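You operate a simulated robot arm through the tools that you are given. There is no shell and no other tool. Be economical: measure what you need, move in short steps, check, and stop when the job is done.

Carry out the task below with a simulated robot arm. There is one attempt and no reset: what you move stays moved.

JOB
Stack the box marked "Packers" from the clear end of the power bench on top of the box marked "Bead clips". Then put two of the white gauge blocks from the top of the board stack on the site board shelf. Then open the bottom bench drawer. Keep to this order. Set down upright: white gauge block.

The check looks at the end state, three seconds after you hand in, the way a careful person would. Anything else that was tipped, shoved, dropped, spilled or broken makes it a failure.

ROBOT AND FRAMES
A 7-joint arm with a two-finger parallel gripper on a trunk, on a base that drives. Base frame: it is fixed to the floor where the robot stands at the start and does not move with it; the origin is under the middle of the robot, x ahead of it, y to its left, z up; the surface under the hand at the start is at about z = 85. Readings come in cm, degrees, newtons and seconds.
With the tool pointing down near the work surface it reaches from about 22 to 74 cm from the robot's upright axis, wherever it stands. Its first joint turns from -166.0 to 166.0 degrees. Places, roughly: bottom bench drawer [-80, -420, 10]; site board shelf (123x23 cm) [58, -326, 86]; white gauge block [-100, -150, 75]. Payload 1.57 kg.
Tool frame: the origin (TCP) lies between the finger pads and is the grasp point; the fingertips stand 3 cm ahead of it; z points along the fingers, y is the line along which they close. Largest opening 11 cm; finger width 2.4, thickness 1.2; the body of the gripper, 4.8 by 11.2 cm, starts 7.8 cm behind the TCP.
Orientation is told as [roll, pitch, yaw] about the base's x, y, z axes, in that order, counted from this pose: with the fingers straight down and closing along the base's y, the tool's x points along the base's -x, its y along +y and its z along -z.

CONTROLS
- The arm moves only by the tool nudge_tool. Its argument "targets" is a list of rows, each a list of 3 entries, a list of its own where there are three numbers: the shift along the tool's x, y, z in cm, then the turn, a rotation vector about the tool's x, y, z in degrees, then the gripper command, from -1 (shut) to 1 (fully open), values between in proportion. In form: [[[tx, ty, tz], [wx, wy, wz], fingers], ...]. A call has 1 to 8 rows; each row is the pose to reach, as a shift and turn from the pose commanded when the call began, along the tool's axes at that moment. A row lasts 0.2 s, in which the tool goes at most 5 cm and 8.6 degrees; a call with a longer step from one row to the next is refused whole, and so is a gripper value outside its range. Where a pose cannot be reached the arm comes as near as it can. A force on the tool above 40 N (or 10 N above the force at the start of the call, whichever is more), or a blocked arm, ends the call early, and 0.2 s more pass. Each finger travels about 4.5 cm/s and halts on what it meets, pressing with about 42 N; the grip force reading is that of the motor and also rises with nothing between the fingers. The clock runs only during rows and for 0.2 s after the last one: add rows that repeat a pose to give the fingers time. It gives the time, the measured TCP pose, the force on the tool (base axes), the opening and the grip force at its end, in the units of the frame above (readings bear some noise), with the torque about the TCP (base axes, N m) and any sound that the robot's microphone picked up.
- Cameras (640 x 400 px; columns grow to the right, rows downward): "scene" is now at [1.67, 12.07, 159.09]; the picture's right is [-0.41, -0.91, 0.00], its down [-0.62, 0.28, -0.73] and it looks along [0.66, -0.30, -0.68] (base axes); focal length 289 px, centre (320, 200). "wrist" rides on the gripper at [7, 1.6, -14.1] in the tool frame; the picture's right is [-0.23, 0.97, 0.00], its down [-0.86, -0.20, -0.48] and it looks along [-0.47, -0.11, 0.88] (tool axes); focal length 222 px, centre (320, 200). There is no depth. A picture from a camera that has moved, and an enlarged one, comes with that camera's place and axes in the base frame and with its lens.
- get_image(camera): a new picture of that camera. It takes no simulated time.
- lift_body(by): slides the trunk up (or, below 0, down) by that many cm; the arm and the scene camera ride with it, the base frame stays. It gives what a move gives, with no picture.
- steer(legs): drives the robot by 1 to 6 legs, each [ahead, turn to the left] in cm and degrees, along the robot's own axes; the way and the turn of a leg run together, so that a leg with both is an arc; at most 150 cm and 180 degrees a leg. The arm and the cameras ride along, it lands a little off, and it stops where it bumps. It gives what a move gives.
- turn_head(pan, tilt): turns the head with the scene camera to pan (to the left, within 155 degrees either way) and tilt (down, from -29 to 69), counted from straight ahead of the robot. It gives what a move gives.
- enlarge(camera, box): a new picture of the part [left, top, right, bottom] of that camera's present view, enlarged. It takes no simulated time.
- close_job(): hands the job in; it is judged then, once.

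Work in short steps. Places have to be worked out from the pictures, the camera data and where the tool is seen: move nearer, look again, correct. Check each grasp and each placing, and mend what went wrong. You have 165 turns and 108 pictures in all, those below and enlarged ones among them. Open the gripper and draw the arm clear of the work before you hand the job in, unless the task says otherwise.

The tools are called after "Emit:" as a command line: name --argument value ..., lists and objects as JSON in quotes. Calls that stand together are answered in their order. nudge_tool: Moves the arm, as the interface text tells. Its arguments: {"type":"object","properties":{"targets":{"type":"array","items":{"type":"array"}}},"required":["targets"]} The other tools are called the same way: lift_body (by) slides the trunk up or down; steer (legs) drives the base; turn_head (pan, tilt) turns the head that bears the scene camera; get_image (camera) takes a picture; enlarge (camera, box) takes an enlarged picture of a part of a camera's view; close_job () hands the job in.

At the start:

```text
time: 0.0
eef_pos: [40.8, -1.49, 118.02]
tool_rot: [0.0, 0.1, 0.0]
force: [0.1, -1.3, -0.2]
ft_torque: [0.0, 0.03, 0.01]
grip_width: 11.0
gripper_force: 0.1
trunk travel left (down, up): [-52.5, 6.5]
robot x, y, heading: [-0.13, -0.13, -0.1]
head pan, tilt: [-24.4, 43.1]
```

scene: 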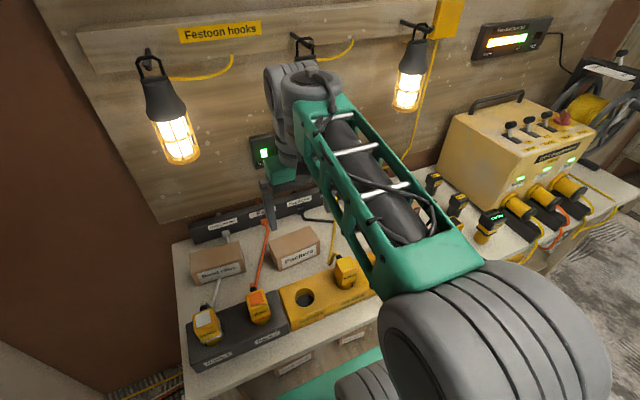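
wrist: 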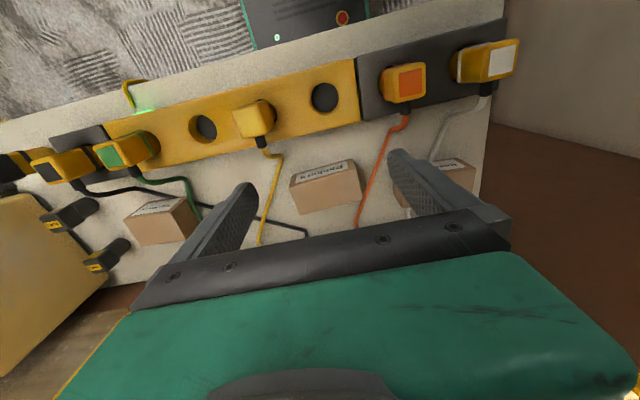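

The scene shows boxes at the left end of the bench; I enlarge to read their labels.

Emit:
enlarge --camera "scene" --box '[170, 180, 370, 380]'

Emit:
enlarge --camera "wrist" --box '[100, 60, 520, 260]'

```text
2.00 times, centred on (270, 280) of scene
camera zoom: at [1.67, 12.07, 159.09], right [-0.41, -0.91, 0.0], down [-0.62, 0.28, -0.73], along [0.66, -0.3, -0.68], focal length 579 px, centre (420, 40)
```

zoom: 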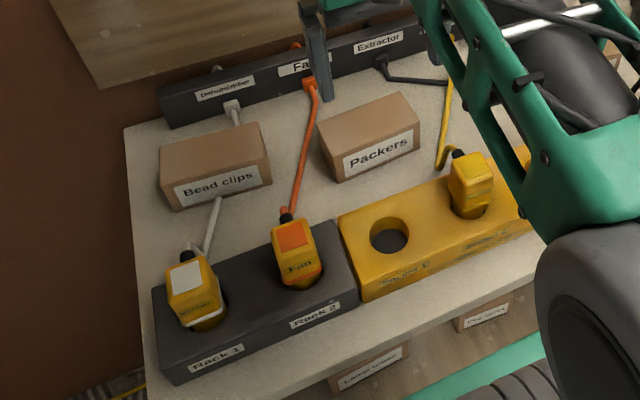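

```text
1.52 times, centred on (310, 160) of wrist
camera zoom: at [33.79, 0.19, 132.03], right [0.23, 0.97, 0.0], down [0.86, -0.2, 0.48], along [0.47, -0.11, -0.88], focal length 338 px, centre (335, 261)
```

zoom: 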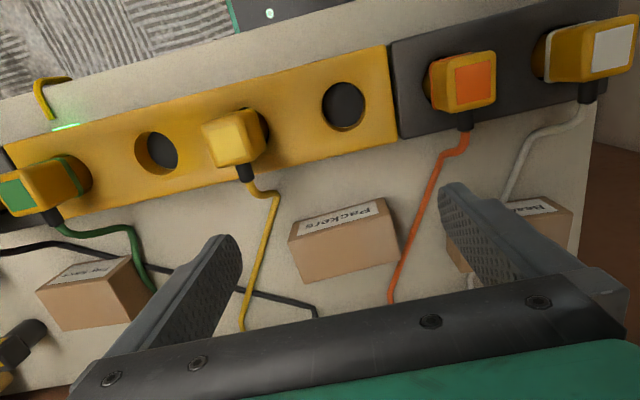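

I want precise corners of both boxes, so I enlarge more.

Emit:
enlarge --camera "scene" --box '[180, 215, 330, 305]'

Emit:
enlarge --camera "wrist" --box '[260, 140, 500, 240]'

```text
4.27 times, centred on (255, 260) of scene
camera zoom: at [1.67, 12.07, 159.09], right [-0.41, -0.91, 0.0], down [-0.62, 0.28, -0.73], along [0.66, -0.3, -0.68], focal length 1235 px, centre (597, -56)
```

zoom: 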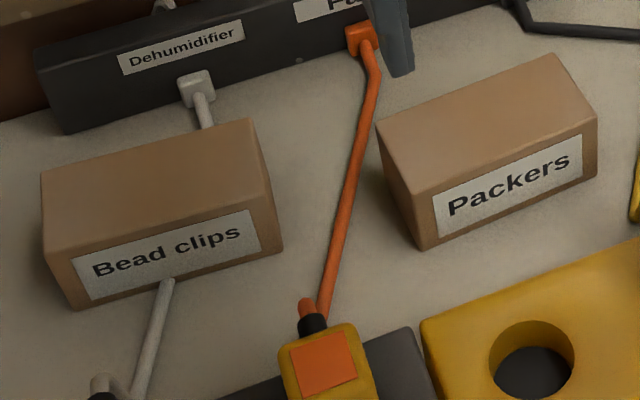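

```text
2.67 times, centred on (380, 190) of wrist
camera zoom: at [33.79, 0.19, 132.03], right [0.23, 0.97, 0.0], down [0.86, -0.2, 0.48], along [0.47, -0.11, -0.88], focal length 592 px, centre (160, 227)
```

zoom: 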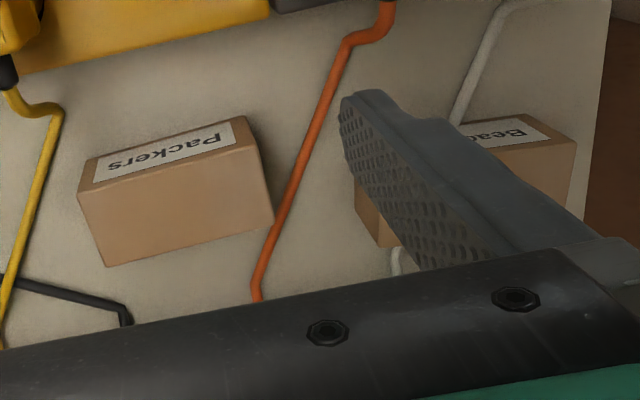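

Packers box is judged centred at (54.1,-3.4), about 7 deep × 13.6 wide × 6.3 tall, yaw +3°; Bead clips centred at (58.6,18.8), yaw −5°. I turn the gripper so it closes along x and move over Packers, staying high.

Emit:
nudge_tool --targets '[[[-1.6, -0.2, 0], [0, 0, -8.5], 1], [[-3.2, -0.5, 0], [0, 0, -17], 1], [[-4.9, -0.7, 0], [0, 0, -25.5], 1], [[-6.6, -0.9, 0], [0, 0, -34], 1], [[-8.3, -1.2, 0], [0, 0, -42.5], 1], [[-10, -1.4, 0], [0, 0, -51], 1], [[-11.6, -1.6, 0], [0, 0, -59.5], 1], [[-13.3, -1.9, 0], [0, 0, -68], 1]]'

```text
time: 1.8
eef_pos: [53.99, -3.47, 118.02]
tool_rot: [0.0, 0.1, 68.2]
force: [-0.5, -0.1, -0.6]
ft_torque: [-0.04, -0.01, -0.03]
grip_width: 11.0
gripper_force: 0.0
trunk travel left (down, up): [-52.5, 6.5]
robot x, y, heading: [0.23, 0.22, 0.1]
head pan, tilt: [-24.4, 43.1]
```

Over Packers; I finish the turn and go down to z≈104.

Emit:
nudge_tool --targets '[[[0, 0, 3.5], [0, 0, -8.4], 1], [[0, 0, 7], [0, 0, -16.8], 1], [[0, 0, 10.5], [0, 0, -25.2], 1], [[0, 0, 14], [0, 0, -25.2], 1], [[0, 0, 14], [0, 0, -25.2], 1]]'

Emit:
get_image --camera "wrist"

Emit:
get_image --camera "scene"

```text
time: 3.0
eef_pos: [53.96, -3.33, 103.77]
tool_rot: [0.0, 0.1, 93.2]
force: [-0.2, 0.3, 0.3]
ft_torque: [-0.01, 0.04, -0.02]
grip_width: 11.02
gripper_force: 0.0
trunk travel left (down, up): [-52.5, 6.5]
robot x, y, heading: [-0.37, -0.08, -0.1]
head pan, tilt: [-24.4, 43.1]
```

```text
101 pictures are left
camera wrist: at [52.82, -10.38, 117.88], right [-0.99, 0.17, 0.0], down [0.15, 0.87, 0.48], along [0.08, 0.47, -0.88], focal length 222 px, centre (320, 200)
```

wrist: 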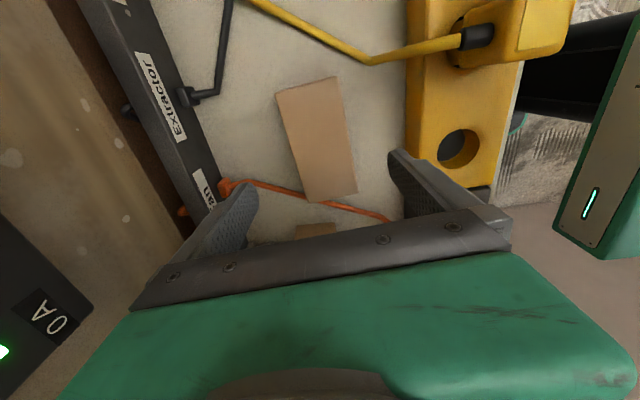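

```text
100 pictures are left
camera scene: at [1.68, 12.07, 159.09], right [-0.41, -0.91, 0.0], down [-0.62, 0.28, -0.73], along [0.66, -0.3, -0.68], focal length 289 px, centre (320, 200)
```

scene: 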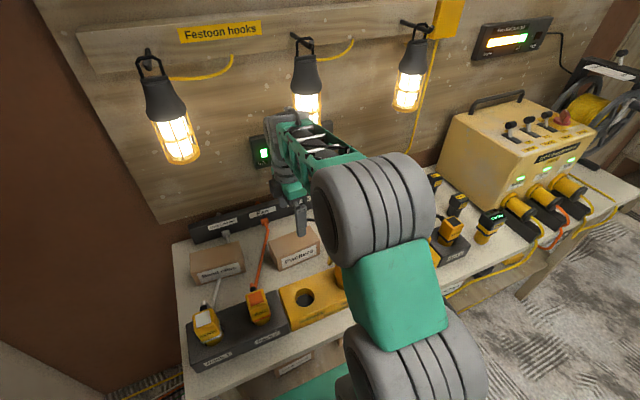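

The wrist view confirms Packers at (54.0,-3.3). Descending around it and closing.

Emit:
nudge_tool --targets '[[[0, 0, 4.5], [0, 0, 0], 1], [[0, 0, 9], [0, 0, 0], 1], [[0, 0, 12.5], [0, 0, 0], 1], [[0, 0, 14.7], [0, 0, 0], 1], [[0, 0, 14.9], [0, 0, 0], 0.6], [[0, 0, 14.9], [0, 0, 0], 0.2], [[0, 0, 14.9], [0, 0, 0], -0.2], [[0, 0, 14.9], [0, 0, 0], -0.2]]'

Emit:
nudge_tool --targets '[[[0, 0, 0], [0, 0, 0], -0.5], [[0, 0, 0], [0, 0, 0], -0.5], [[0, 0, 0], [0, 0, 0], -0.5]]'

```text
time: 4.8
eef_pos: [54.05, -3.37, 89.15]
tool_rot: [0.0, 0.0, 93.4]
force: [-0.4, -0.1, -0.7]
ft_torque: [0.01, -0.01, 0.02]
grip_width: 6.95
gripper_force: 25.7
trunk travel left (down, up): [-52.5, 6.5]
robot x, y, heading: [0.03, -0.04, -0.2]
head pan, tilt: [-24.4, 43.1]
```

```text
time: 5.6
eef_pos: [54.02, -3.29, 89.15]
tool_rot: [0.0, 0.1, 93.1]
force: [-0.1, -0.4, -0.1]
ft_torque: [0.0, 0.04, -0.03]
grip_width: 6.98
gripper_force: 41.8
trunk travel left (down, up): [-52.5, 6.5]
robot x, y, heading: [-0.09, 0.09, -0.1]
head pan, tilt: [-24.4, 43.1]
```

Gripped at 6.95 cm. Lifting straight up 14 cm.

Emit:
nudge_tool --targets '[[[0, 0, -1.5], [0, 0, 0], -0.5], [[0, 0, -5], [0, 0, 0], -0.5], [[0, 0, -9], [0, 0, 0], -0.5], [[0, 0, -13], [0, 0, 0], -0.5], [[0, 0, -14], [0, 0, 0], -0.5]]'

Emit:
get_image --camera "wrist"

Emit:
enlarge --camera "scene" --box '[160, 120, 380, 320]'

```text
time: 6.8
eef_pos: [54.0, -3.42, 102.92]
tool_rot: [0.0, 0.0, 93.1]
force: [-0.3, -0.1, -2.6]
ft_torque: [0.0, -0.01, 0.0]
grip_width: 6.96
gripper_force: 41.5
trunk travel left (down, up): [-52.5, 6.5]
robot x, y, heading: [-0.41, 0.18, -0.1]
head pan, tilt: [-24.4, 43.1]
```

```text
99 pictures are left
camera wrist: at [52.84, -10.45, 117.09], right [-0.98, 0.17, 0.0], down [0.15, 0.86, 0.48], along [0.08, 0.47, -0.88], focal length 222 px, centre (320, 200)
```

wrist: 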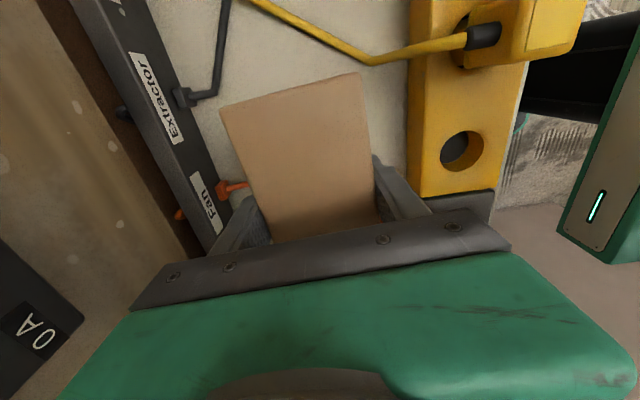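

```text
2.00 times, centred on (270, 220) of scene
camera zoom: at [1.68, 12.07, 159.09], right [-0.41, -0.91, 0.0], down [-0.62, 0.28, -0.73], along [0.66, -0.3, -0.68], focal length 579 px, centre (420, 160)
```

zoom: 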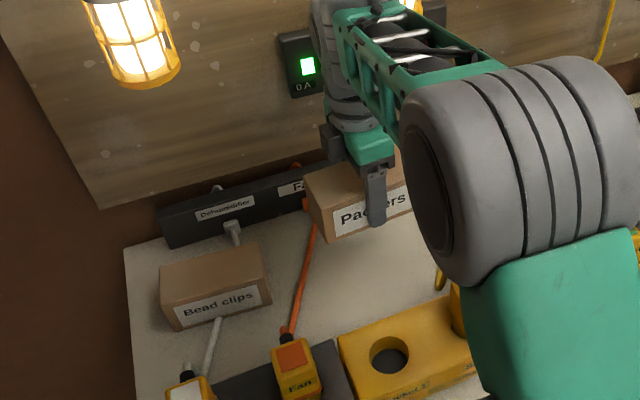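

Held level. I carry it over Bead clips (58.6,18.8), turning to match its yaw.

Emit:
nudge_tool --targets '[[[-3.1, -0.8, 0], [0, 0, 1.2], -0.5], [[-6.3, -1.6, 0], [0, 0, 2.3], -0.5], [[-9.4, -2.5, 0], [0, 0, 3.5], -0.5], [[-12.6, -3.3, 0], [0, 0, 4.7], -0.5], [[-15.7, -4.1, 0], [0, 0, 5.8], -0.5], [[-18.8, -5.0, 0], [0, 0, 7], -0.5], [[-21.9, -5.8, 0], [0, 0, 8.1], -0.5], [[-21.9, -5.8, 0], [0, 0, 8.1], -0.5]]'

Emit:
get_image --camera "wrist"

Emit:
enlarge --camera "scene" --box '[160, 180, 310, 300]'

```text
time: 8.6
eef_pos: [58.84, 18.61, 103.08]
tool_rot: [0.0, 0.1, 85.1]
force: [-0.1, 0.2, -2.8]
ft_torque: [-0.03, 0.01, -0.02]
grip_width: 6.94
gripper_force: 42.6
trunk travel left (down, up): [-52.5, 6.5]
robot x, y, heading: [-0.53, -0.09, 0.1]
head pan, tilt: [-24.4, 43.1]
```

```text
97 pictures are left
camera wrist: at [56.51, 11.91, 117.21], right [-0.95, 0.31, 0.0], down [0.27, 0.83, 0.48], along [0.15, 0.45, -0.88], focal length 222 px, centre (320, 200)
```

wrist: 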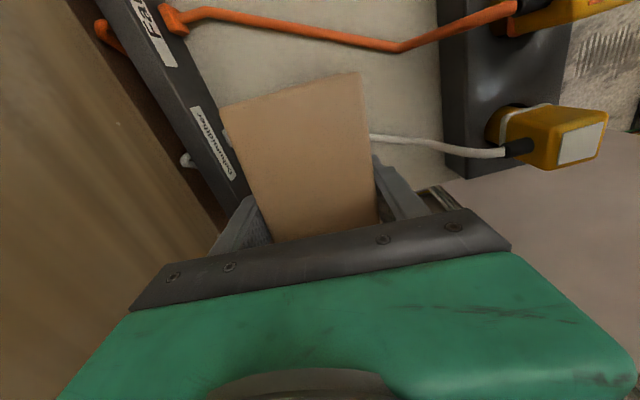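

```text
3.33 times, centred on (235, 240) of scene
camera zoom: at [1.69, 12.08, 159.09], right [-0.41, -0.91, 0.0], down [-0.62, 0.28, -0.73], along [0.66, -0.3, -0.68], focal length 965 px, centre (603, 67)
```

zoom: 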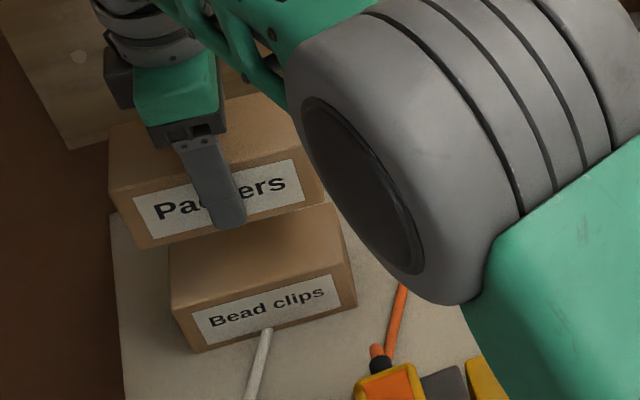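

Aligned above. Lower 6 cm and look before touching.

Emit:
nudge_tool --targets '[[[0, 0, 3], [0, 0, 0], -0.5], [[0, 0, 6], [0, 0, 0], -0.5], [[0, 0, 6.3], [0, 0, 0], -0.5], [[0, 0, 6.3], [0, 0, 0], -0.5]]'

Emit:
enlarge --camera "scene" --box '[160, 190, 300, 300]'

```text
time: 9.6
eef_pos: [58.66, 18.74, 96.7]
tool_rot: [0.0, 0.0, 85.1]
force: [0.8, 0.4, -2.6]
ft_torque: [0.03, 0.0, 0.01]
grip_width: 6.97
gripper_force: 42.2
trunk travel left (down, up): [-52.5, 6.5]
robot x, y, heading: [0.14, 0.7, 0.1]
head pan, tilt: [-24.4, 43.1]
```

```text
3.64 times, centred on (230, 245) of scene
camera zoom: at [1.69, 12.09, 159.09], right [-0.41, -0.91, 0.0], down [-0.62, 0.28, -0.73], along [0.66, -0.3, -0.68], focal length 1052 px, centre (647, 36)
```

zoom: 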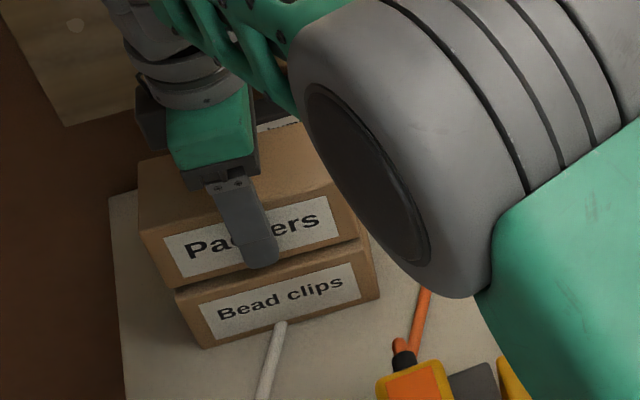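

Well aligned with ~1 cm gap. Lower gently until the weight goes.

Emit:
nudge_tool --targets '[[[0, 0, 0.4], [0, 0, 0], -0.5], [[0, 0, 0.8], [0, 0, 0], -0.5], [[0, 0, 0.8], [0, 0, 0], -0.5]]'

Emit:
nudge_tool --targets '[[[0, 0, 0.2], [0, 0, 0], -0.5], [[0, 0, 0.2], [0, 0, 0], -0.5]]'

```text
time: 10.4
eef_pos: [58.58, 18.93, 96.12]
tool_rot: [-0.1, 0.0, 85.2]
force: [-1.8, -0.9, 12.3]
ft_torque: [-0.59, 0.65, -0.01]
grip_width: 6.96
gripper_force: 41.9
trunk travel left (down, up): [-52.5, 6.5]
robot x, y, heading: [0.05, 0.17, 0.1]
head pan, tilt: [-24.4, 43.1]
```

```text
time: 11.0
eef_pos: [58.63, 18.8, 96.0]
tool_rot: [-0.4, -0.1, 85.1]
force: [-0.4, 0.8, 29.2]
ft_torque: [-0.74, 1.14, 0.02]
grip_width: 6.98
gripper_force: 41.9
trunk travel left (down, up): [-52.5, 6.5]
robot x, y, heading: [0.17, -0.18, 0.0]
head pan, tilt: [-24.4, 43.1]
```

Contact reached. I ease back the extra push and open the fingers slowly.

Emit:
nudge_tool --targets '[[[0, 0, -0.25], [0, 0, 0], -0.5], [[0, 0, -0.25], [0, 0, 0], 0.3], [[0, 0, -0.25], [0, 0, 0], 0.5], [[0, 0, -0.25], [0, 0, 0], 0.7], [[0, 0, -0.25], [0, 0, 0], 0.8], [[0, 0, -0.25], [0, 0, 0], 0.8]]'

Emit:
get_image --camera "wrist"

```text
time: 12.4
eef_pos: [58.65, 18.8, 96.01]
tool_rot: [0.0, -0.1, 85.1]
force: [-0.4, 0.2, 0.3]
ft_torque: [-0.01, 0.01, -0.01]
grip_width: 9.91
gripper_force: 0.0
trunk travel left (down, up): [-52.5, 6.5]
robot x, y, heading: [-0.25, 0.02, 0.0]
head pan, tilt: [-24.4, 43.1]
```

```text
94 pictures are left
camera wrist: at [56.46, 12.04, 110.03], right [-0.95, 0.31, 0.0], down [0.27, 0.84, 0.48], along [0.15, 0.45, -0.88], focal length 222 px, centre (320, 200)
```

wrist: 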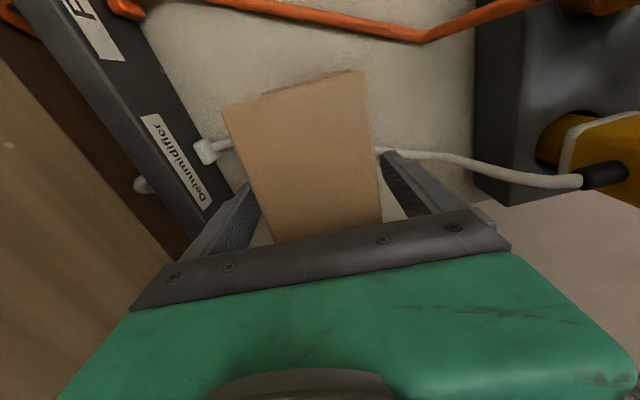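

Released and sitting flat. I rise straight up, then draw back.

Emit:
nudge_tool --targets '[[[0, 0, -3], [0, 0, 0], 0.8], [[0, 0, -7], [0, 0, 0], 1], [[0, 0, -12], [0, 0, 0], 1], [[0, 0, -16], [0, 0, 0], 1], [[0, 3, -20], [0, 0, 0], 1], [[1, 7, -22], [0, 0, 0], 1], [[3, 11, -22], [0, 0, 0], 1], [[5, 15, -22], [0, 0, 0], 1]]'

Emit:
enlarge --camera "scene" --box '[160, 170, 340, 310]'

```text
time: 13.3
eef_pos: [50.68, 16.51, 98.77]
tool_rot: [14.5, 6.4, 86.4]
force: [0.5, 0.1, 0.0]
ft_torque: [0.04, 0.03, 0.02]
grip_width: 11.02
gripper_force: 0.1
trunk travel left (down, up): [-52.5, 6.5]
robot x, y, heading: [-0.33, 0.4, 0.5]
head pan, tilt: [-24.4, 43.1]
stopped in row 4: the arm was blocked; the commanded pose is now the measured one
```

```text
2.86 times, centred on (250, 240) of scene
camera zoom: at [1.37, 12.0, 159.29], right [-0.4, -0.92, 0.0], down [-0.63, 0.28, -0.73], along [0.67, -0.29, -0.68], focal length 827 px, centre (520, 86)
```

zoom: 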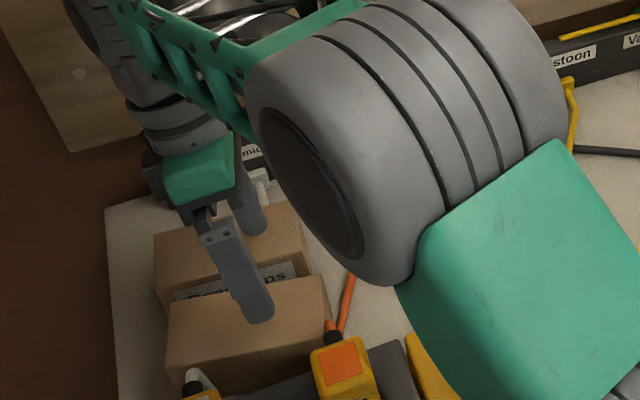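

The arm was blocked on the way up and Packers was dragged forward. I look at the whole situation before moving.

Emit:
get_image --camera "scene"

Emit:
get_image --camera "wrist"

```text
92 pictures are left
camera scene: at [1.37, 12.0, 159.29], right [-0.4, -0.92, 0.0], down [-0.63, 0.28, -0.73], along [0.67, -0.29, -0.68], focal length 289 px, centre (320, 200)
```

scene: 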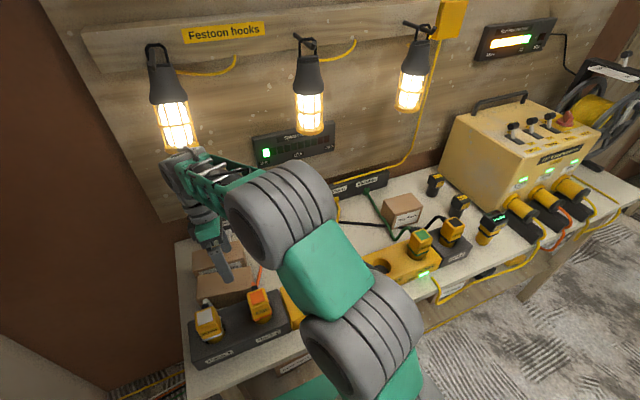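

```text
91 pictures are left
camera wrist: at [52.42, 11.01, 113.62], right [-0.92, 0.31, 0.22], down [0.37, 0.87, 0.31], along [-0.09, 0.37, -0.92], focal length 222 px, centre (320, 200)
```

wrist: 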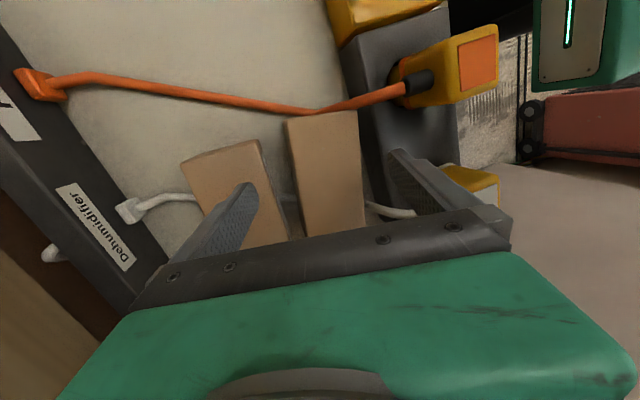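

The wrist struck the hanging lamp, and Packers was pulled onto the bench in front. First I draw the arm back toward the robot, away from lamp and boxes.

Emit:
nudge_tool --targets '[[[0, 2, -0.5], [0, 0, 0], 1], [[0, 5, -1], [0, 0, 0], 1], [[0, 8, -2], [0, 0, 0], 1], [[0, 11, -4], [0, 0, 0], 1], [[0, 14, -6], [0, 0, 0], 1]]'

Emit:
get_image --camera "scene"

```text
time: 14.5
eef_pos: [38.88, 18.55, 108.83]
tool_rot: [13.5, 6.1, 86.2]
force: [-1.0, 0.0, 0.3]
ft_torque: [0.01, 0.02, -0.01]
grip_width: 10.99
gripper_force: 0.0
trunk travel left (down, up): [-52.5, 6.5]
robot x, y, heading: [-0.02, -0.16, 0.4]
head pan, tilt: [-24.4, 43.1]
```

```text
90 pictures are left
camera scene: at [1.38, 12.08, 159.09], right [-0.4, -0.91, 0.0], down [-0.63, 0.28, -0.73], along [0.67, -0.29, -0.68], focal length 289 px, centre (320, 200)
```

scene: 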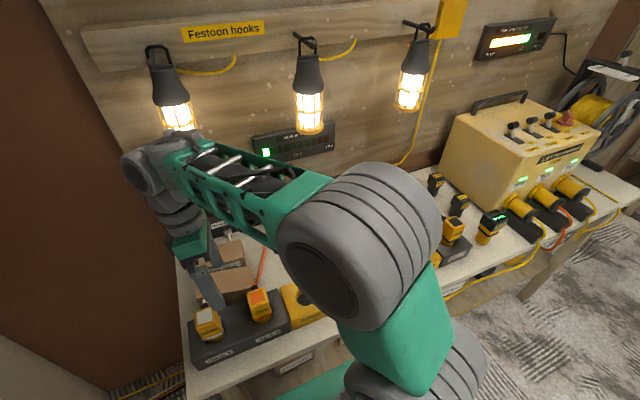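

Now I level the tool and swing it right to uncover the boxes.

Emit:
nudge_tool --targets '[[[3.4, 0, -0.5], [2, -0.9, 0], 1], [[6.8, 0, -1], [4, -1.8, 0], 1], [[10.2, 0.1, -1.5], [6, -2.7, 0], 1], [[13.6, 0.1, -2], [8, -3.6, 0], 1], [[17, 0.2, -2.5], [10, -4.5, 0], 1], [[20.4, 0.2, -3], [12, -5.4, 0], 1], [[23.5, 0.3, -3.6], [13.4, -6.1, 0], 1], [[23.5, 0.3, -3.6], [13.4, -6.1, 0], 1]]'

Emit:
enlarge --camera "scene" --box '[170, 210, 320, 310]'

Emit:
enlarge --camera "scene" --box '[90, 0, 290, 170]'

```text
time: 16.3
eef_pos: [38.24, -4.35, 114.26]
tool_rot: [0.1, 0.0, 85.5]
force: [0.2, 1.3, -0.2]
ft_torque: [0.0, 0.01, -0.02]
grip_width: 11.01
gripper_force: 0.1
trunk travel left (down, up): [-52.5, 6.5]
robot x, y, heading: [0.0, -0.01, 0.6]
head pan, tilt: [-24.4, 43.1]
```

```text
4.00 times, centred on (245, 260) of scene
camera zoom: at [1.4, 12.08, 159.09], right [-0.4, -0.91, 0.0], down [-0.63, 0.28, -0.73], along [0.67, -0.29, -0.68], focal length 1158 px, centre (620, -40)
```

zoom: 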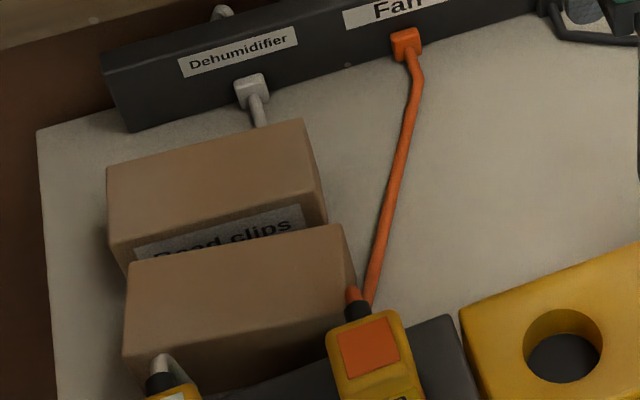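

```text
2.35 times, centred on (190, 85) of scene
camera zoom: at [1.4, 12.08, 159.09], right [-0.4, -0.91, 0.0], down [-0.63, 0.28, -0.73], along [0.67, -0.29, -0.68], focal length 681 px, centre (626, 471)
```

zoom: 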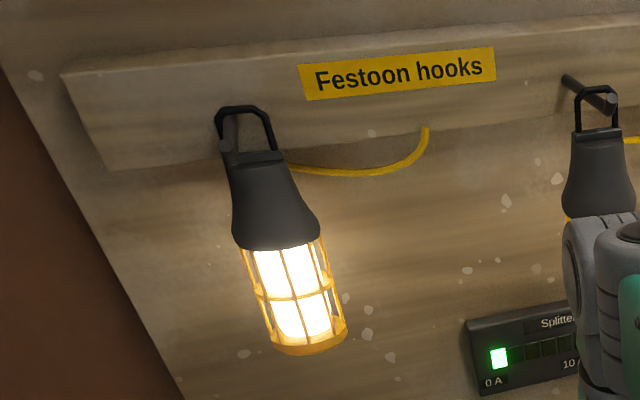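

Packers now lies tipped on its label face at about (48.8,18.7), yaw −10°; Bead clips hasn't moved, and the lamp still hangs, slid along its peg. I go above Packers to pick it up again.

Emit:
nudge_tool --targets '[[[-3.4, -1.2, 0.8], [0, 0, 0.8], 1], [[-6.8, -2.5, 1.6], [0, 0, 1.6], 1], [[-10.2, -3.7, 2.4], [0, 0, 2.4], 1], [[-13.6, -5, 3.2], [0, 0, 3.2], 1], [[-17, -6.2, 4], [0, 0, 4], 1], [[-20.4, -7.5, 5], [0, 0, 4.8], 1], [[-23.8, -8.8, 6], [0, 0, 5.5], 1], [[-23.8, -8.8, 6], [0, 0, 5.5], 1]]'

Emit:
get_image --camera "wrist"

```text
time: 18.1
eef_pos: [48.72, 18.54, 108.32]
tool_rot: [0.1, 0.0, 80.0]
force: [0.0, -0.6, 0.6]
ft_torque: [0.03, 0.04, -0.01]
grip_width: 11.02
gripper_force: 0.2
trunk travel left (down, up): [-52.5, 6.5]
robot x, y, heading: [-0.17, 0.09, 0.4]
head pan, tilt: [-24.4, 43.1]
```

```text
87 pictures are left
camera wrist: at [45.97, 12.05, 122.5], right [-0.92, 0.39, 0.0], down [0.35, 0.81, 0.48], along [0.19, 0.44, -0.88], focal length 222 px, centre (320, 200)
```

wrist: 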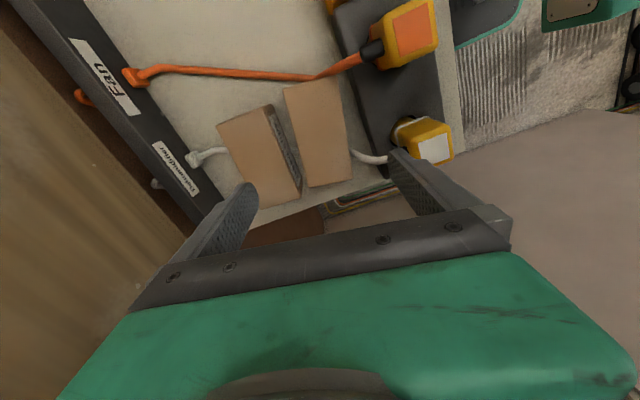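

Packers at (48.7,18.5), yaw ≈ −13°. Lowering partly with a narrowed opening to check finger gaps.

Emit:
nudge_tool --targets '[[[0, 0, 3.5], [0, 0, 2], 0.65], [[0, 0, 7], [0, 0, 3], 0.65], [[0, 0, 10.5], [0, 0, 3], 0.65], [[0, 0, 12], [0, 0, 3], 0.65], [[0, 0, 12], [0, 0, 3], 0.65]]'

Emit:
get_image --camera "wrist"

Emit:
enlarge --camera "scene" --box '[170, 200, 320, 310]'

```text
time: 19.3
eef_pos: [48.68, 18.64, 96.35]
tool_rot: [-0.1, 0.1, 77.0]
force: [0.0, -0.1, 0.1]
ft_torque: [-0.01, 0.0, -0.01]
grip_width: 9.06
gripper_force: 0.0
trunk travel left (down, up): [-52.5, 6.5]
robot x, y, heading: [-0.05, -0.01, 0.7]
head pan, tilt: [-24.4, 43.1]
```

```text
86 pictures are left
camera wrist: at [45.62, 12.18, 110.47], right [-0.9, 0.44, 0.0], down [0.39, 0.79, 0.48], along [0.21, 0.43, -0.88], focal length 222 px, centre (320, 200)
```

wrist: 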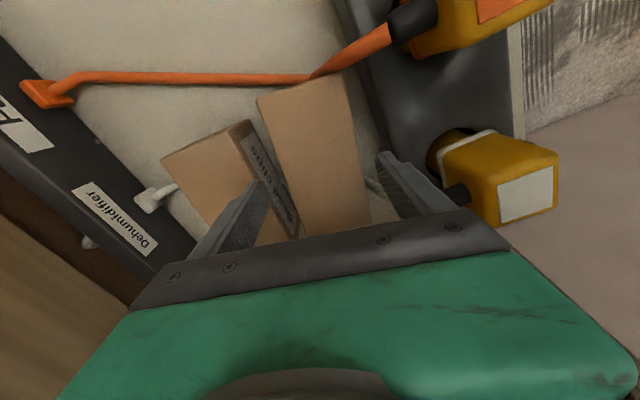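

```text
3.64 times, centred on (245, 255) of scene
camera zoom: at [1.42, 12.1, 159.09], right [-0.4, -0.91, 0.0], down [-0.63, 0.28, -0.73], along [0.67, -0.29, -0.68], focal length 1052 px, centre (593, 0)
```

zoom: 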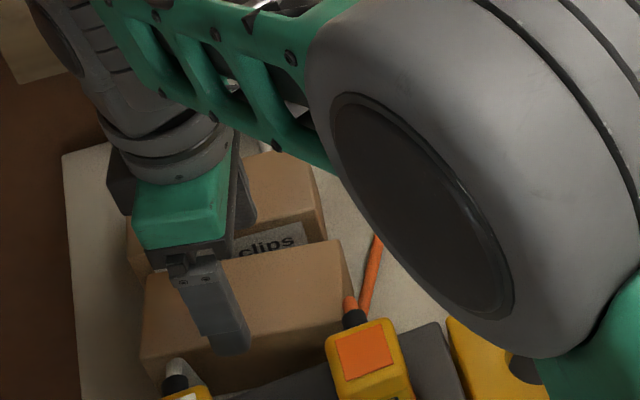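

Finger gaps look adequate; I narrow to ~8.4 cm and go down so the tips reach 3 cm below its top, then close.

Emit:
nudge_tool --targets '[[[0, 0, 0], [0, 0, 0], 0.53], [[0, 0, 2], [0, 0, 0], 0.53], [[0, 0, 3.3], [0, 0, 0], 0.53], [[0, 0, 4.6], [0, 0, 0], 0.53], [[0, 0, 4.6], [0, 0, 0], 0.2], [[0, 0, 4.6], [0, 0, 0], -0.4], [[0, 0, 4.6], [0, 0, 0], -0.5], [[0, 0, 4.6], [0, 0, 0], -0.5]]'

```text
time: 21.1
eef_pos: [48.71, 18.5, 91.95]
tool_rot: [-0.1, 0.1, 76.9]
force: [-0.2, -0.3, -0.4]
ft_torque: [0.04, -0.07, 0.04]
grip_width: 7.0
gripper_force: 39.8
trunk travel left (down, up): [-52.5, 6.5]
robot x, y, heading: [-0.19, 0.06, 0.5]
head pan, tilt: [-24.4, 43.1]
```

Grip 7.0 cm, so the cross-section is square and Bead clips' top is at ~92. Lift to TCP 102.

Emit:
nudge_tool --targets '[[[0, 0, -1.5], [0, 0, 0], -0.5], [[0, 0, -5], [0, 0, 0], -0.5], [[0, 0, -8.5], [0, 0, 0], -0.5], [[0, 0, -10], [0, 0, 0], -0.5], [[0, 0, -10], [0, 0, 0], -0.5]]'

Emit:
get_image --camera "wrist"

Emit:
enlarge --camera "scene" --box '[140, 180, 320, 310]'

```text
time: 22.3
eef_pos: [48.68, 18.54, 101.85]
tool_rot: [0.0, -0.1, 76.9]
force: [0.4, 0.0, -2.7]
ft_torque: [0.01, -0.03, -0.01]
grip_width: 6.97
gripper_force: 42.3
trunk travel left (down, up): [-52.5, 6.5]
robot x, y, heading: [0.06, -0.04, 0.4]
head pan, tilt: [-24.4, 43.1]
```

```text
84 pictures are left
camera wrist: at [45.6, 12.11, 115.9], right [-0.9, 0.44, 0.0], down [0.39, 0.79, 0.48], along [0.21, 0.43, -0.88], focal length 222 px, centre (320, 200)
```

wrist: 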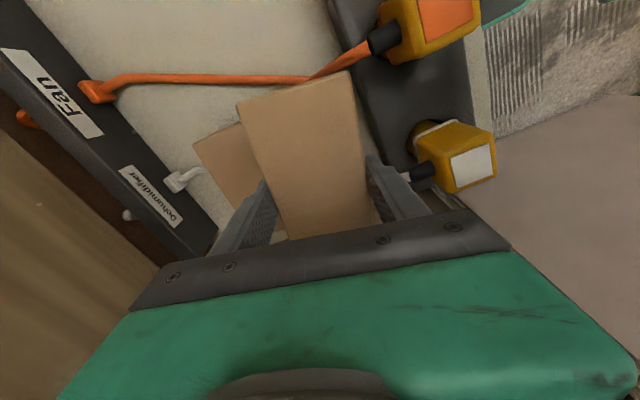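

```text
3.08 times, centred on (230, 245) of scene
camera zoom: at [1.43, 12.11, 159.09], right [-0.4, -0.91, 0.0], down [-0.63, 0.28, -0.73], along [0.67, -0.29, -0.68], focal length 890 px, centre (597, 62)
```

zoom: 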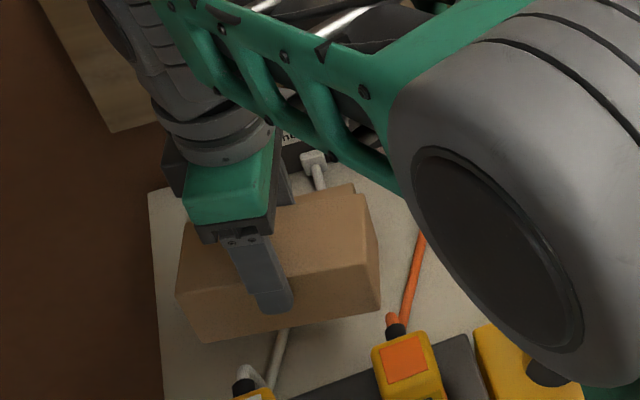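

No label on top or front. I swing right and yaw the held box to see its former back face with the head camera.

Emit:
nudge_tool --targets '[[[3, -0.2, -1], [0, 0, -8.5], -0.5], [[6, -0.4, -1.5], [0, 0, -17], -0.5], [[9, -0.6, -2], [0, 0, -25.5], -0.5], [[12, -0.8, -2], [0, 0, -34], -0.5], [[15, -1, -2], [0, 0, -42.5], -0.5], [[18, -1.2, -2], [0, 0, -51], -0.5], [[21, -1.3, -2], [0, 0, -59.5], -0.5], [[24.3, -1.5, -2], [0, 0, -68], -0.5]]'

Emit:
get_image --camera "scene"

```text
time: 24.1
eef_pos: [45.01, -5.49, 103.99]
tool_rot: [-0.1, 0.0, 145.2]
force: [1.0, 0.0, -2.1]
ft_torque: [0.0, -0.03, -0.03]
grip_width: 6.96
gripper_force: 41.9
trunk travel left (down, up): [-52.5, 6.5]
robot x, y, heading: [-0.27, -0.04, 0.8]
head pan, tilt: [-24.4, 43.1]
```

```text
82 pictures are left
camera scene: at [1.43, 12.06, 159.1], right [-0.4, -0.91, 0.0], down [-0.63, 0.28, -0.73], along [0.67, -0.29, -0.68], focal length 289 px, centre (320, 200)
```

scene: 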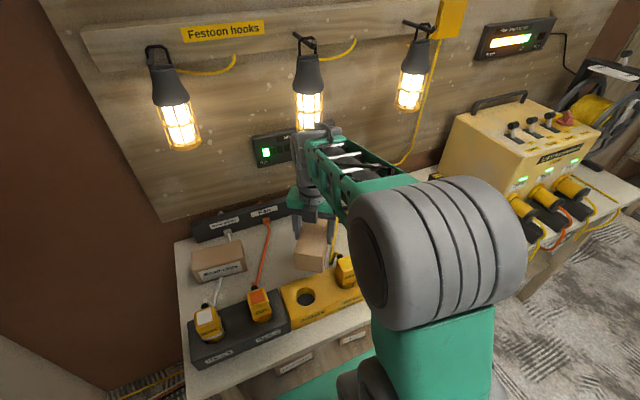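

No label there either, so it lies on its label face (tipped 90°). Plan: set it on Bead clips as is, regrasp its right end with a horizontal tool pointing +y, roll 90°, and set it back upright. First carry it back, aligned.

Emit:
nudge_tool --targets '[[[-0.3, -3.1, 0], [0, 0, 7.5], -0.5], [[-0.6, -6.2, 0], [0, 0, 15], -0.5], [[-0.9, -9.2, 0], [0, 0, 22.5], -0.5], [[-1.2, -12.3, 0.3], [0, 0, 30], -0.5], [[-1.5, -15.4, 0.6], [0, 0, 37.5], -0.5], [[-1.8, -18.4, 1], [0, 0, 45], -0.5], [[-2.1, -21.5, 1.5], [0, 0, 52.5], -0.5], [[-2.4, -24.5, 2], [0, 0, 60], -0.5]]'

Emit:
enlarge --camera "scene" --box '[150, 180, 310, 300]'

```text
time: 25.9
eef_pos: [56.82, 16.04, 101.88]
tool_rot: [0.0, 0.0, 84.9]
force: [-0.6, 0.6, -2.0]
ft_torque: [-0.02, -0.02, 0.02]
grip_width: 6.92
gripper_force: 41.7
trunk travel left (down, up): [-52.5, 6.5]
robot x, y, heading: [0.05, -0.3, 0.5]
head pan, tilt: [-24.4, 43.1]
```

```text
3.33 times, centred on (230, 240) of scene
camera zoom: at [1.46, 12.14, 159.09], right [-0.4, -0.92, 0.0], down [-0.63, 0.28, -0.73], along [0.67, -0.29, -0.68], focal length 965 px, centre (620, 67)
```

zoom: 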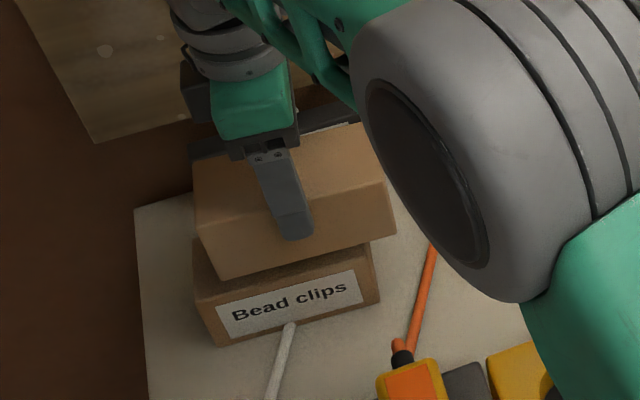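

Good position. Lower 2.5 cm gently toward contact near TCP 99.

Emit:
nudge_tool --targets '[[[0, 0, 1], [0, 0, 0], -0.5], [[0, 0, 2], [0, 0, 0], -0.5], [[0, 0, 2.5], [0, 0, 0], -0.5], [[0, 0, 2.5], [0, 0, 0], -0.5]]'

Emit:
nudge_tool --targets '[[[0, 0, 0.3], [0, 0, 0], -0.5], [[0, 0, 0.3], [0, 0, 0], -0.5]]'

```text
time: 26.9
eef_pos: [56.82, 15.84, 99.36]
tool_rot: [-0.1, 0.1, 85.1]
force: [0.5, 0.0, -1.9]
ft_torque: [0.02, -0.03, 0.01]
grip_width: 6.96
gripper_force: 42.4
trunk travel left (down, up): [-52.5, 6.5]
robot x, y, heading: [-0.32, -0.51, 0.4]
head pan, tilt: [-24.4, 43.1]
```

```text
time: 27.5
eef_pos: [56.83, 15.88, 99.05]
tool_rot: [0.0, 0.0, 84.9]
force: [0.1, 0.7, -3.1]
ft_torque: [-0.01, 0.02, -0.03]
grip_width: 6.96
gripper_force: 42.1
trunk travel left (down, up): [-52.5, 6.5]
robot x, y, heading: [-0.1, -0.04, 0.6]
head pan, tilt: [-24.4, 43.1]
```

Emit:
nudge_tool --targets '[[[0, 0, 0.3], [0, 0, 0], -0.5], [[0, 0, 0.3], [0, 0, 0], -0.5]]'

```text
time: 28.1
eef_pos: [56.85, 15.88, 98.89]
tool_rot: [-0.1, 0.0, 85.0]
force: [-1.9, -2.0, 7.7]
ft_torque: [-0.4, 0.27, 0.03]
grip_width: 6.94
gripper_force: 42.2
trunk travel left (down, up): [-52.5, 6.5]
robot x, y, heading: [0.05, 0.03, 0.5]
head pan, tilt: [-24.4, 43.1]
```

Contact. Open fully and leave sideways along the box (−y), staying clear of the lamp.

Emit:
nudge_tool --targets '[[[0, 0, 0], [0, 0, 0], 0.3], [[0, 0, 0], [0, 0, 0], 0.6], [[0, 0, 0], [0, 0, 0], 1], [[0, 0, 0], [0, 0, 0], 1], [[3, 0, 0], [0, 0, 0], 1], [[7, 0, 0], [0, 0, 0], 1], [[11, 0, 0], [0, 0, 0], 1], [[14, 0, 0], [0, 0, 0], 1]]'

Emit:
get_image --camera "scene"

```text
time: 29.9
eef_pos: [55.69, 1.84, 98.75]
tool_rot: [-0.1, 0.1, 85.0]
force: [0.8, -1.1, -0.3]
ft_torque: [-0.03, 0.02, 0.02]
grip_width: 10.99
gripper_force: 0.1
trunk travel left (down, up): [-52.5, 6.5]
robot x, y, heading: [-0.27, -0.23, 0.6]
head pan, tilt: [-24.4, 43.1]
```

```text
80 pictures are left
camera scene: at [1.41, 12.06, 159.1], right [-0.4, -0.91, 0.0], down [-0.63, 0.28, -0.73], along [0.67, -0.29, -0.68], focal length 289 px, centre (320, 200)
```

scene: 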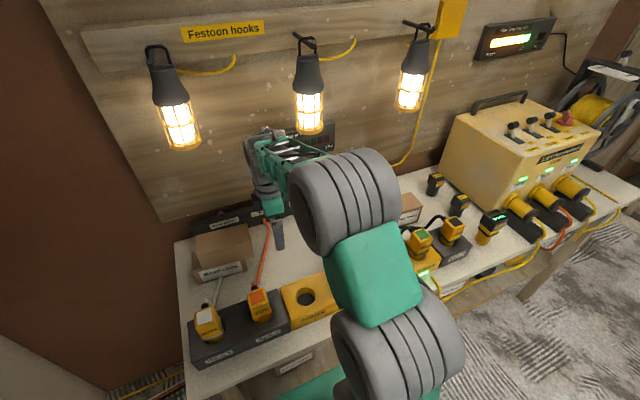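

Tipped Packers rests on Bead clips. Now I back off and tip the tool toward horizontal pointing +y (rotation about tool −y).

Emit:
nudge_tool --targets '[[[1.5, 1.5, -2], [0, -8.5, 0], 1], [[3, 3, -4], [0, -17, 0], 1], [[4, 4, -5], [0, -25.5, 0], 1], [[4.5, 5.6, -5], [0, -34, 0], 1], [[4.5, 5.6, -5], [0, -42.5, 0], 1], [[4.5, 5.6, -5], [0, -51, 0], 1], [[4.5, 5.6, -5], [0, -59.5, 0], 1], [[4.5, 5.6, -5], [0, -68, 0], 1]]'

Emit:
get_image --camera "scene"

```text
time: 31.7
eef_pos: [46.08, 1.35, 99.16]
tool_rot: [0.1, -65.3, 85.0]
force: [0.0, 0.5, -0.4]
ft_torque: [-0.02, 0.0, 0.02]
grip_width: 11.0
gripper_force: 0.0
out of reach, approached as far as the arm can: row 7, 8
trunk travel left (down, up): [-52.5, 6.5]
robot x, y, heading: [-0.37, 0.14, 0.4]
head pan, tilt: [-24.4, 43.1]
```

```text
79 pictures are left
camera scene: at [1.41, 12.09, 159.1], right [-0.4, -0.91, 0.0], down [-0.63, 0.28, -0.73], along [0.67, -0.29, -0.68], focal length 289 px, centre (320, 200)
```

scene: 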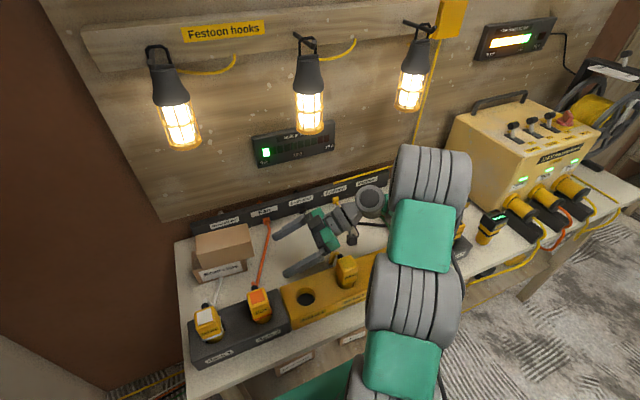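

Horizontal side-pointing isn't reachable from here. I'll straighten and tuck the arm, then drive the robot to the right and face left so this direction is easier.

Emit:
nudge_tool --targets '[[[-3.6, 1, -1.7], [0, 0, 0], 1], [[-7.2, 2, -3.4], [0, 8.5, 0], 1], [[-10.8, 4, -5], [0, 17, 0], 1], [[-14.4, 6, -6.7], [0, 25.5, 0], 1], [[-17, 8, -8.4], [0, 34, 0], 1], [[-18.2, 9, -8.4], [0, 42.5, 0], 1], [[-18.2, 10, -8.4], [0, 51, 0], 1], [[-18.2, 10, -8.4], [0, 59.5, 0], 1]]'

Emit:
get_image --camera "scene"

```text
time: 33.5
eef_pos: [36.05, 1.28, 119.16]
tool_rot: [0.0, -8.4, 85.0]
force: [-0.2, -0.4, 1.0]
ft_torque: [0.02, 0.03, 0.0]
grip_width: 10.99
gripper_force: 0.1
out of reach, approached as far as the arm can: row 1, 2, 3, 4, 5, 6
trunk travel left (down, up): [-52.5, 6.5]
robot x, y, heading: [0.21, -0.24, 0.7]
head pan, tilt: [-24.4, 43.1]
```

```text
78 pictures are left
camera scene: at [1.35, 12.11, 159.09], right [-0.4, -0.92, 0.0], down [-0.63, 0.28, -0.73], along [0.67, -0.29, -0.68], focal length 289 px, centre (320, 200)
```

scene: 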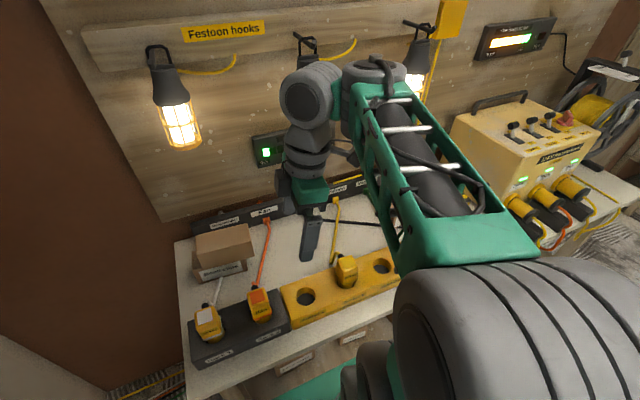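

Arm is tucked. Drive: turn right 90°, ahead 45, turn left 145.

Emit:
steer --legs '[[0, -90], [45, 0], [0, 145]]'

Emit:
turn_head --pan 0 --tilt 40

Emit:
get_image --camera "scene"

```text
time: 45.9
eef_pos: [20.92, -14.63, 119.07]
tool_rot: [0.1, -8.5, 138.8]
force: [-0.3, -0.5, 0.7]
ft_torque: [-0.02, -0.02, 0.01]
grip_width: 11.0
gripper_force: 0.0
trunk travel left (down, up): [-52.5, 6.5]
robot x, y, heading: [0.49, -44.18, 54.3]
head pan, tilt: [-24.4, 43.1]
```

```text
time: 46.8
eef_pos: [20.97, -14.51, 119.01]
tool_rot: [0.0, -8.5, 138.8]
force: [-0.6, -0.3, -0.1]
ft_torque: [0.03, 0.0, -0.02]
grip_width: 11.01
gripper_force: 0.1
trunk travel left (down, up): [-52.5, 6.5]
robot x, y, heading: [0.43, -44.84, 54.3]
head pan, tilt: [0.0, 40.0]
```

```text
77 pictures are left
camera scene: at [-10.34, -33.43, 159.55], right [0.81, -0.58, 0.0], down [-0.37, -0.52, -0.77], along [0.45, 0.62, -0.64], focal length 289 px, centre (320, 200)
```

scene: 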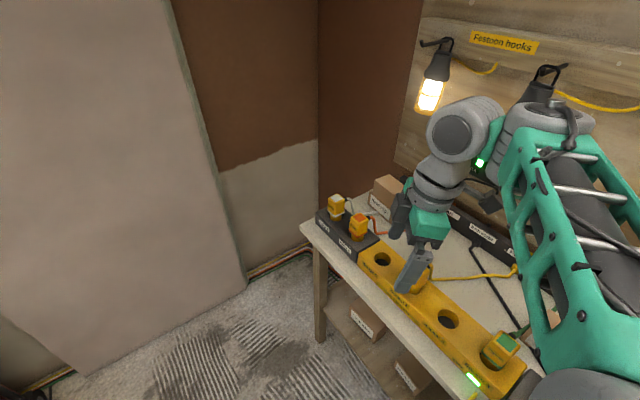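

Now I yaw the tool to ~85° and bring it over the bench, still high.

Emit:
nudge_tool --targets '[[[1.5, -2.9, 0.9], [0, 0, 6.8], 1], [[3, -5.8, 1.8], [0, 0, 13.6], 1], [[4.5, -8.7, 2.6], [0, 0, 20.4], 1], [[6, -11.5, 3.5], [0, 0, 27], 1], [[7.4, -14.4, 4.4], [0, 0, 33.8], 1], [[8.9, -17.3, 5.3], [0, 0, 40.5], 1], [[10.4, -20.2, 6.1], [0, 0, 47.3], 1], [[11.8, -23, 7], [0, 0, 54], 1]]'

Emit:
enlarge --camera "scene" --box '[340, 20, 520, 220]'

```text
time: 48.6
eef_pos: [44.08, -4.14, 110.44]
tool_rot: [6.9, -5.0, 84.3]
force: [-1.0, 0.0, 0.5]
ft_torque: [-0.01, -0.01, 0.01]
grip_width: 11.01
gripper_force: 0.1
trunk travel left (down, up): [-52.5, 6.5]
robot x, y, heading: [0.74, -44.55, 54.1]
head pan, tilt: [0.0, 40.0]
```

```text
2.00 times, centred on (430, 120) of scene
camera zoom: at [-10.27, -33.39, 159.56], right [0.81, -0.58, 0.0], down [-0.37, -0.52, -0.77], along [0.45, 0.62, -0.64], focal length 579 px, centre (100, 360)
```

zoom: 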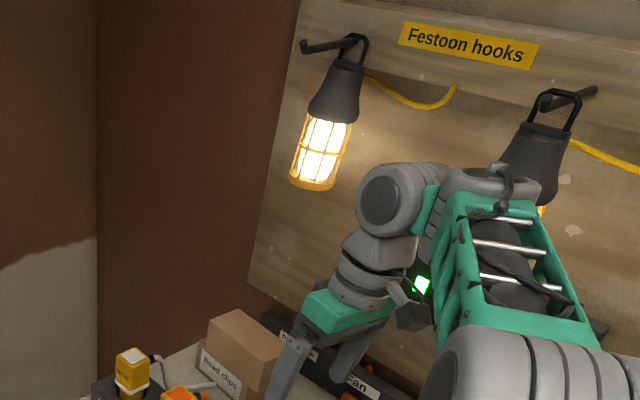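

The lamp is hanging on its peg, just slid inward. Arm looks fine; now I pitch the tool toward horizontal +y from this stance.

Emit:
nudge_tool --targets '[[[-0.3, -1.2, 0.4], [0, -8.5, 0], 1], [[-0.6, -2.3, 0.8], [0, -17, 0], 1], [[-0.9, -3.5, 1.2], [0, -25.5, 0], 1], [[-1.2, -4.6, 1.6], [0, -34, 0], 1], [[-1.5, -5.8, 2], [0, -42.5, 0], 1], [[-1.8, -6.9, 2.4], [0, -51, 0], 1], [[-2.1, -8, 2.8], [0, -59.5, 0], 1], [[-2.5, -9.2, 3.2], [0, -68, 0], 1]]'

Emit:
get_image --camera "scene"

```text
time: 50.4
eef_pos: [53.19, -2.16, 106.42]
tool_rot: [22.3, -71.8, 63.7]
force: [0.6, 0.2, 0.1]
ft_torque: [-0.01, 0.03, -0.02]
grip_width: 11.02
gripper_force: 0.1
trunk travel left (down, up): [-52.5, 6.5]
robot x, y, heading: [0.72, -44.07, 54.6]
head pan, tilt: [0.0, 40.0]
```

```text
75 pictures are left
camera scene: at [-10.3, -33.42, 159.56], right [0.81, -0.58, 0.0], down [-0.37, -0.52, -0.77], along [0.45, 0.62, -0.64], focal length 289 px, centre (320, 200)
```

scene: 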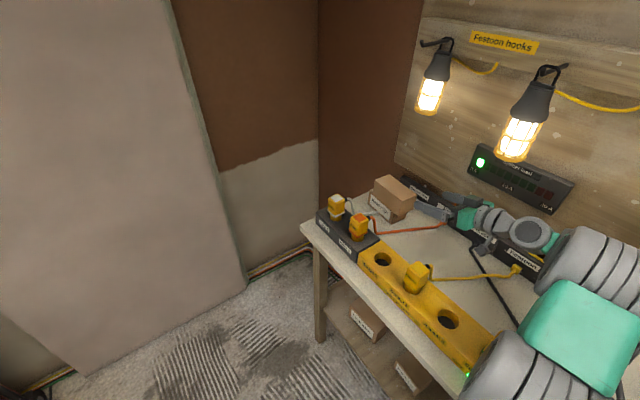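

Reached. Fine-align the tool to level, closing across the box, and approach to just right of the box end.

Emit:
nudge_tool --targets '[[[1.2, -0.8, 1.5], [0.3, -5.6, -2.2], 1], [[2.4, -1.6, 3], [0.6, -11.2, -4.5], 1], [[3.6, -2.4, 4.5], [0.9, -16.8, -6.7], 1], [[4.6, -3.1, 5.5], [0.9, -16.8, -6.7], 1], [[4.6, -3.1, 5.5], [0.9, -16.8, -6.7], 1]]'

Emit:
get_image --camera "wrist"

Emit:
enlarge --camera "scene" --box '[340, 150, 600, 300]'

```text
time: 51.6
eef_pos: [55.93, 1.54, 100.23]
tool_rot: [41.5, -89.8, 43.7]
force: [0.0, 0.0, -0.3]
ft_torque: [-0.04, 0.0, -0.01]
grip_width: 10.98
gripper_force: 0.0
trunk travel left (down, up): [-52.5, 6.5]
robot x, y, heading: [0.44, -44.51, 54.4]
head pan, tilt: [0.0, 40.0]
```

```text
74 pictures are left
camera wrist: at [53.1, -12.47, 93.18], right [-0.97, 0.08, 0.23], down [0.16, -0.49, 0.86], along [0.18, 0.87, 0.46], focal length 222 px, centre (320, 200)
```

wrist: 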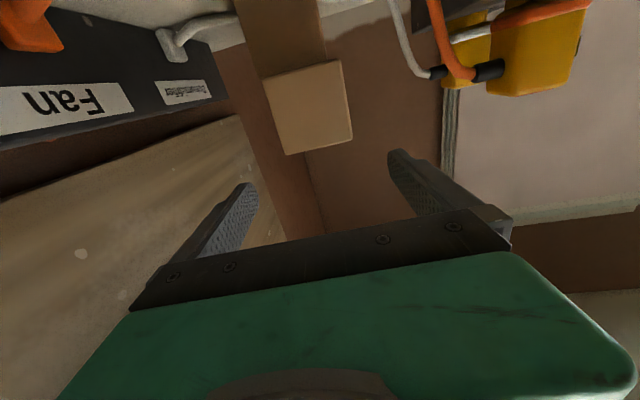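

```text
2.46 times, centred on (470, 225) of scene
camera zoom: at [-10.34, -33.43, 159.56], right [0.81, -0.58, 0.0], down [-0.37, -0.52, -0.77], along [0.45, 0.62, -0.64], focal length 712 px, centre (-49, 138)
```

zoom: 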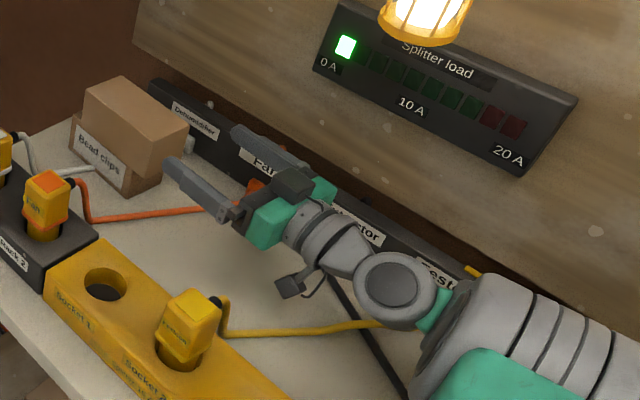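

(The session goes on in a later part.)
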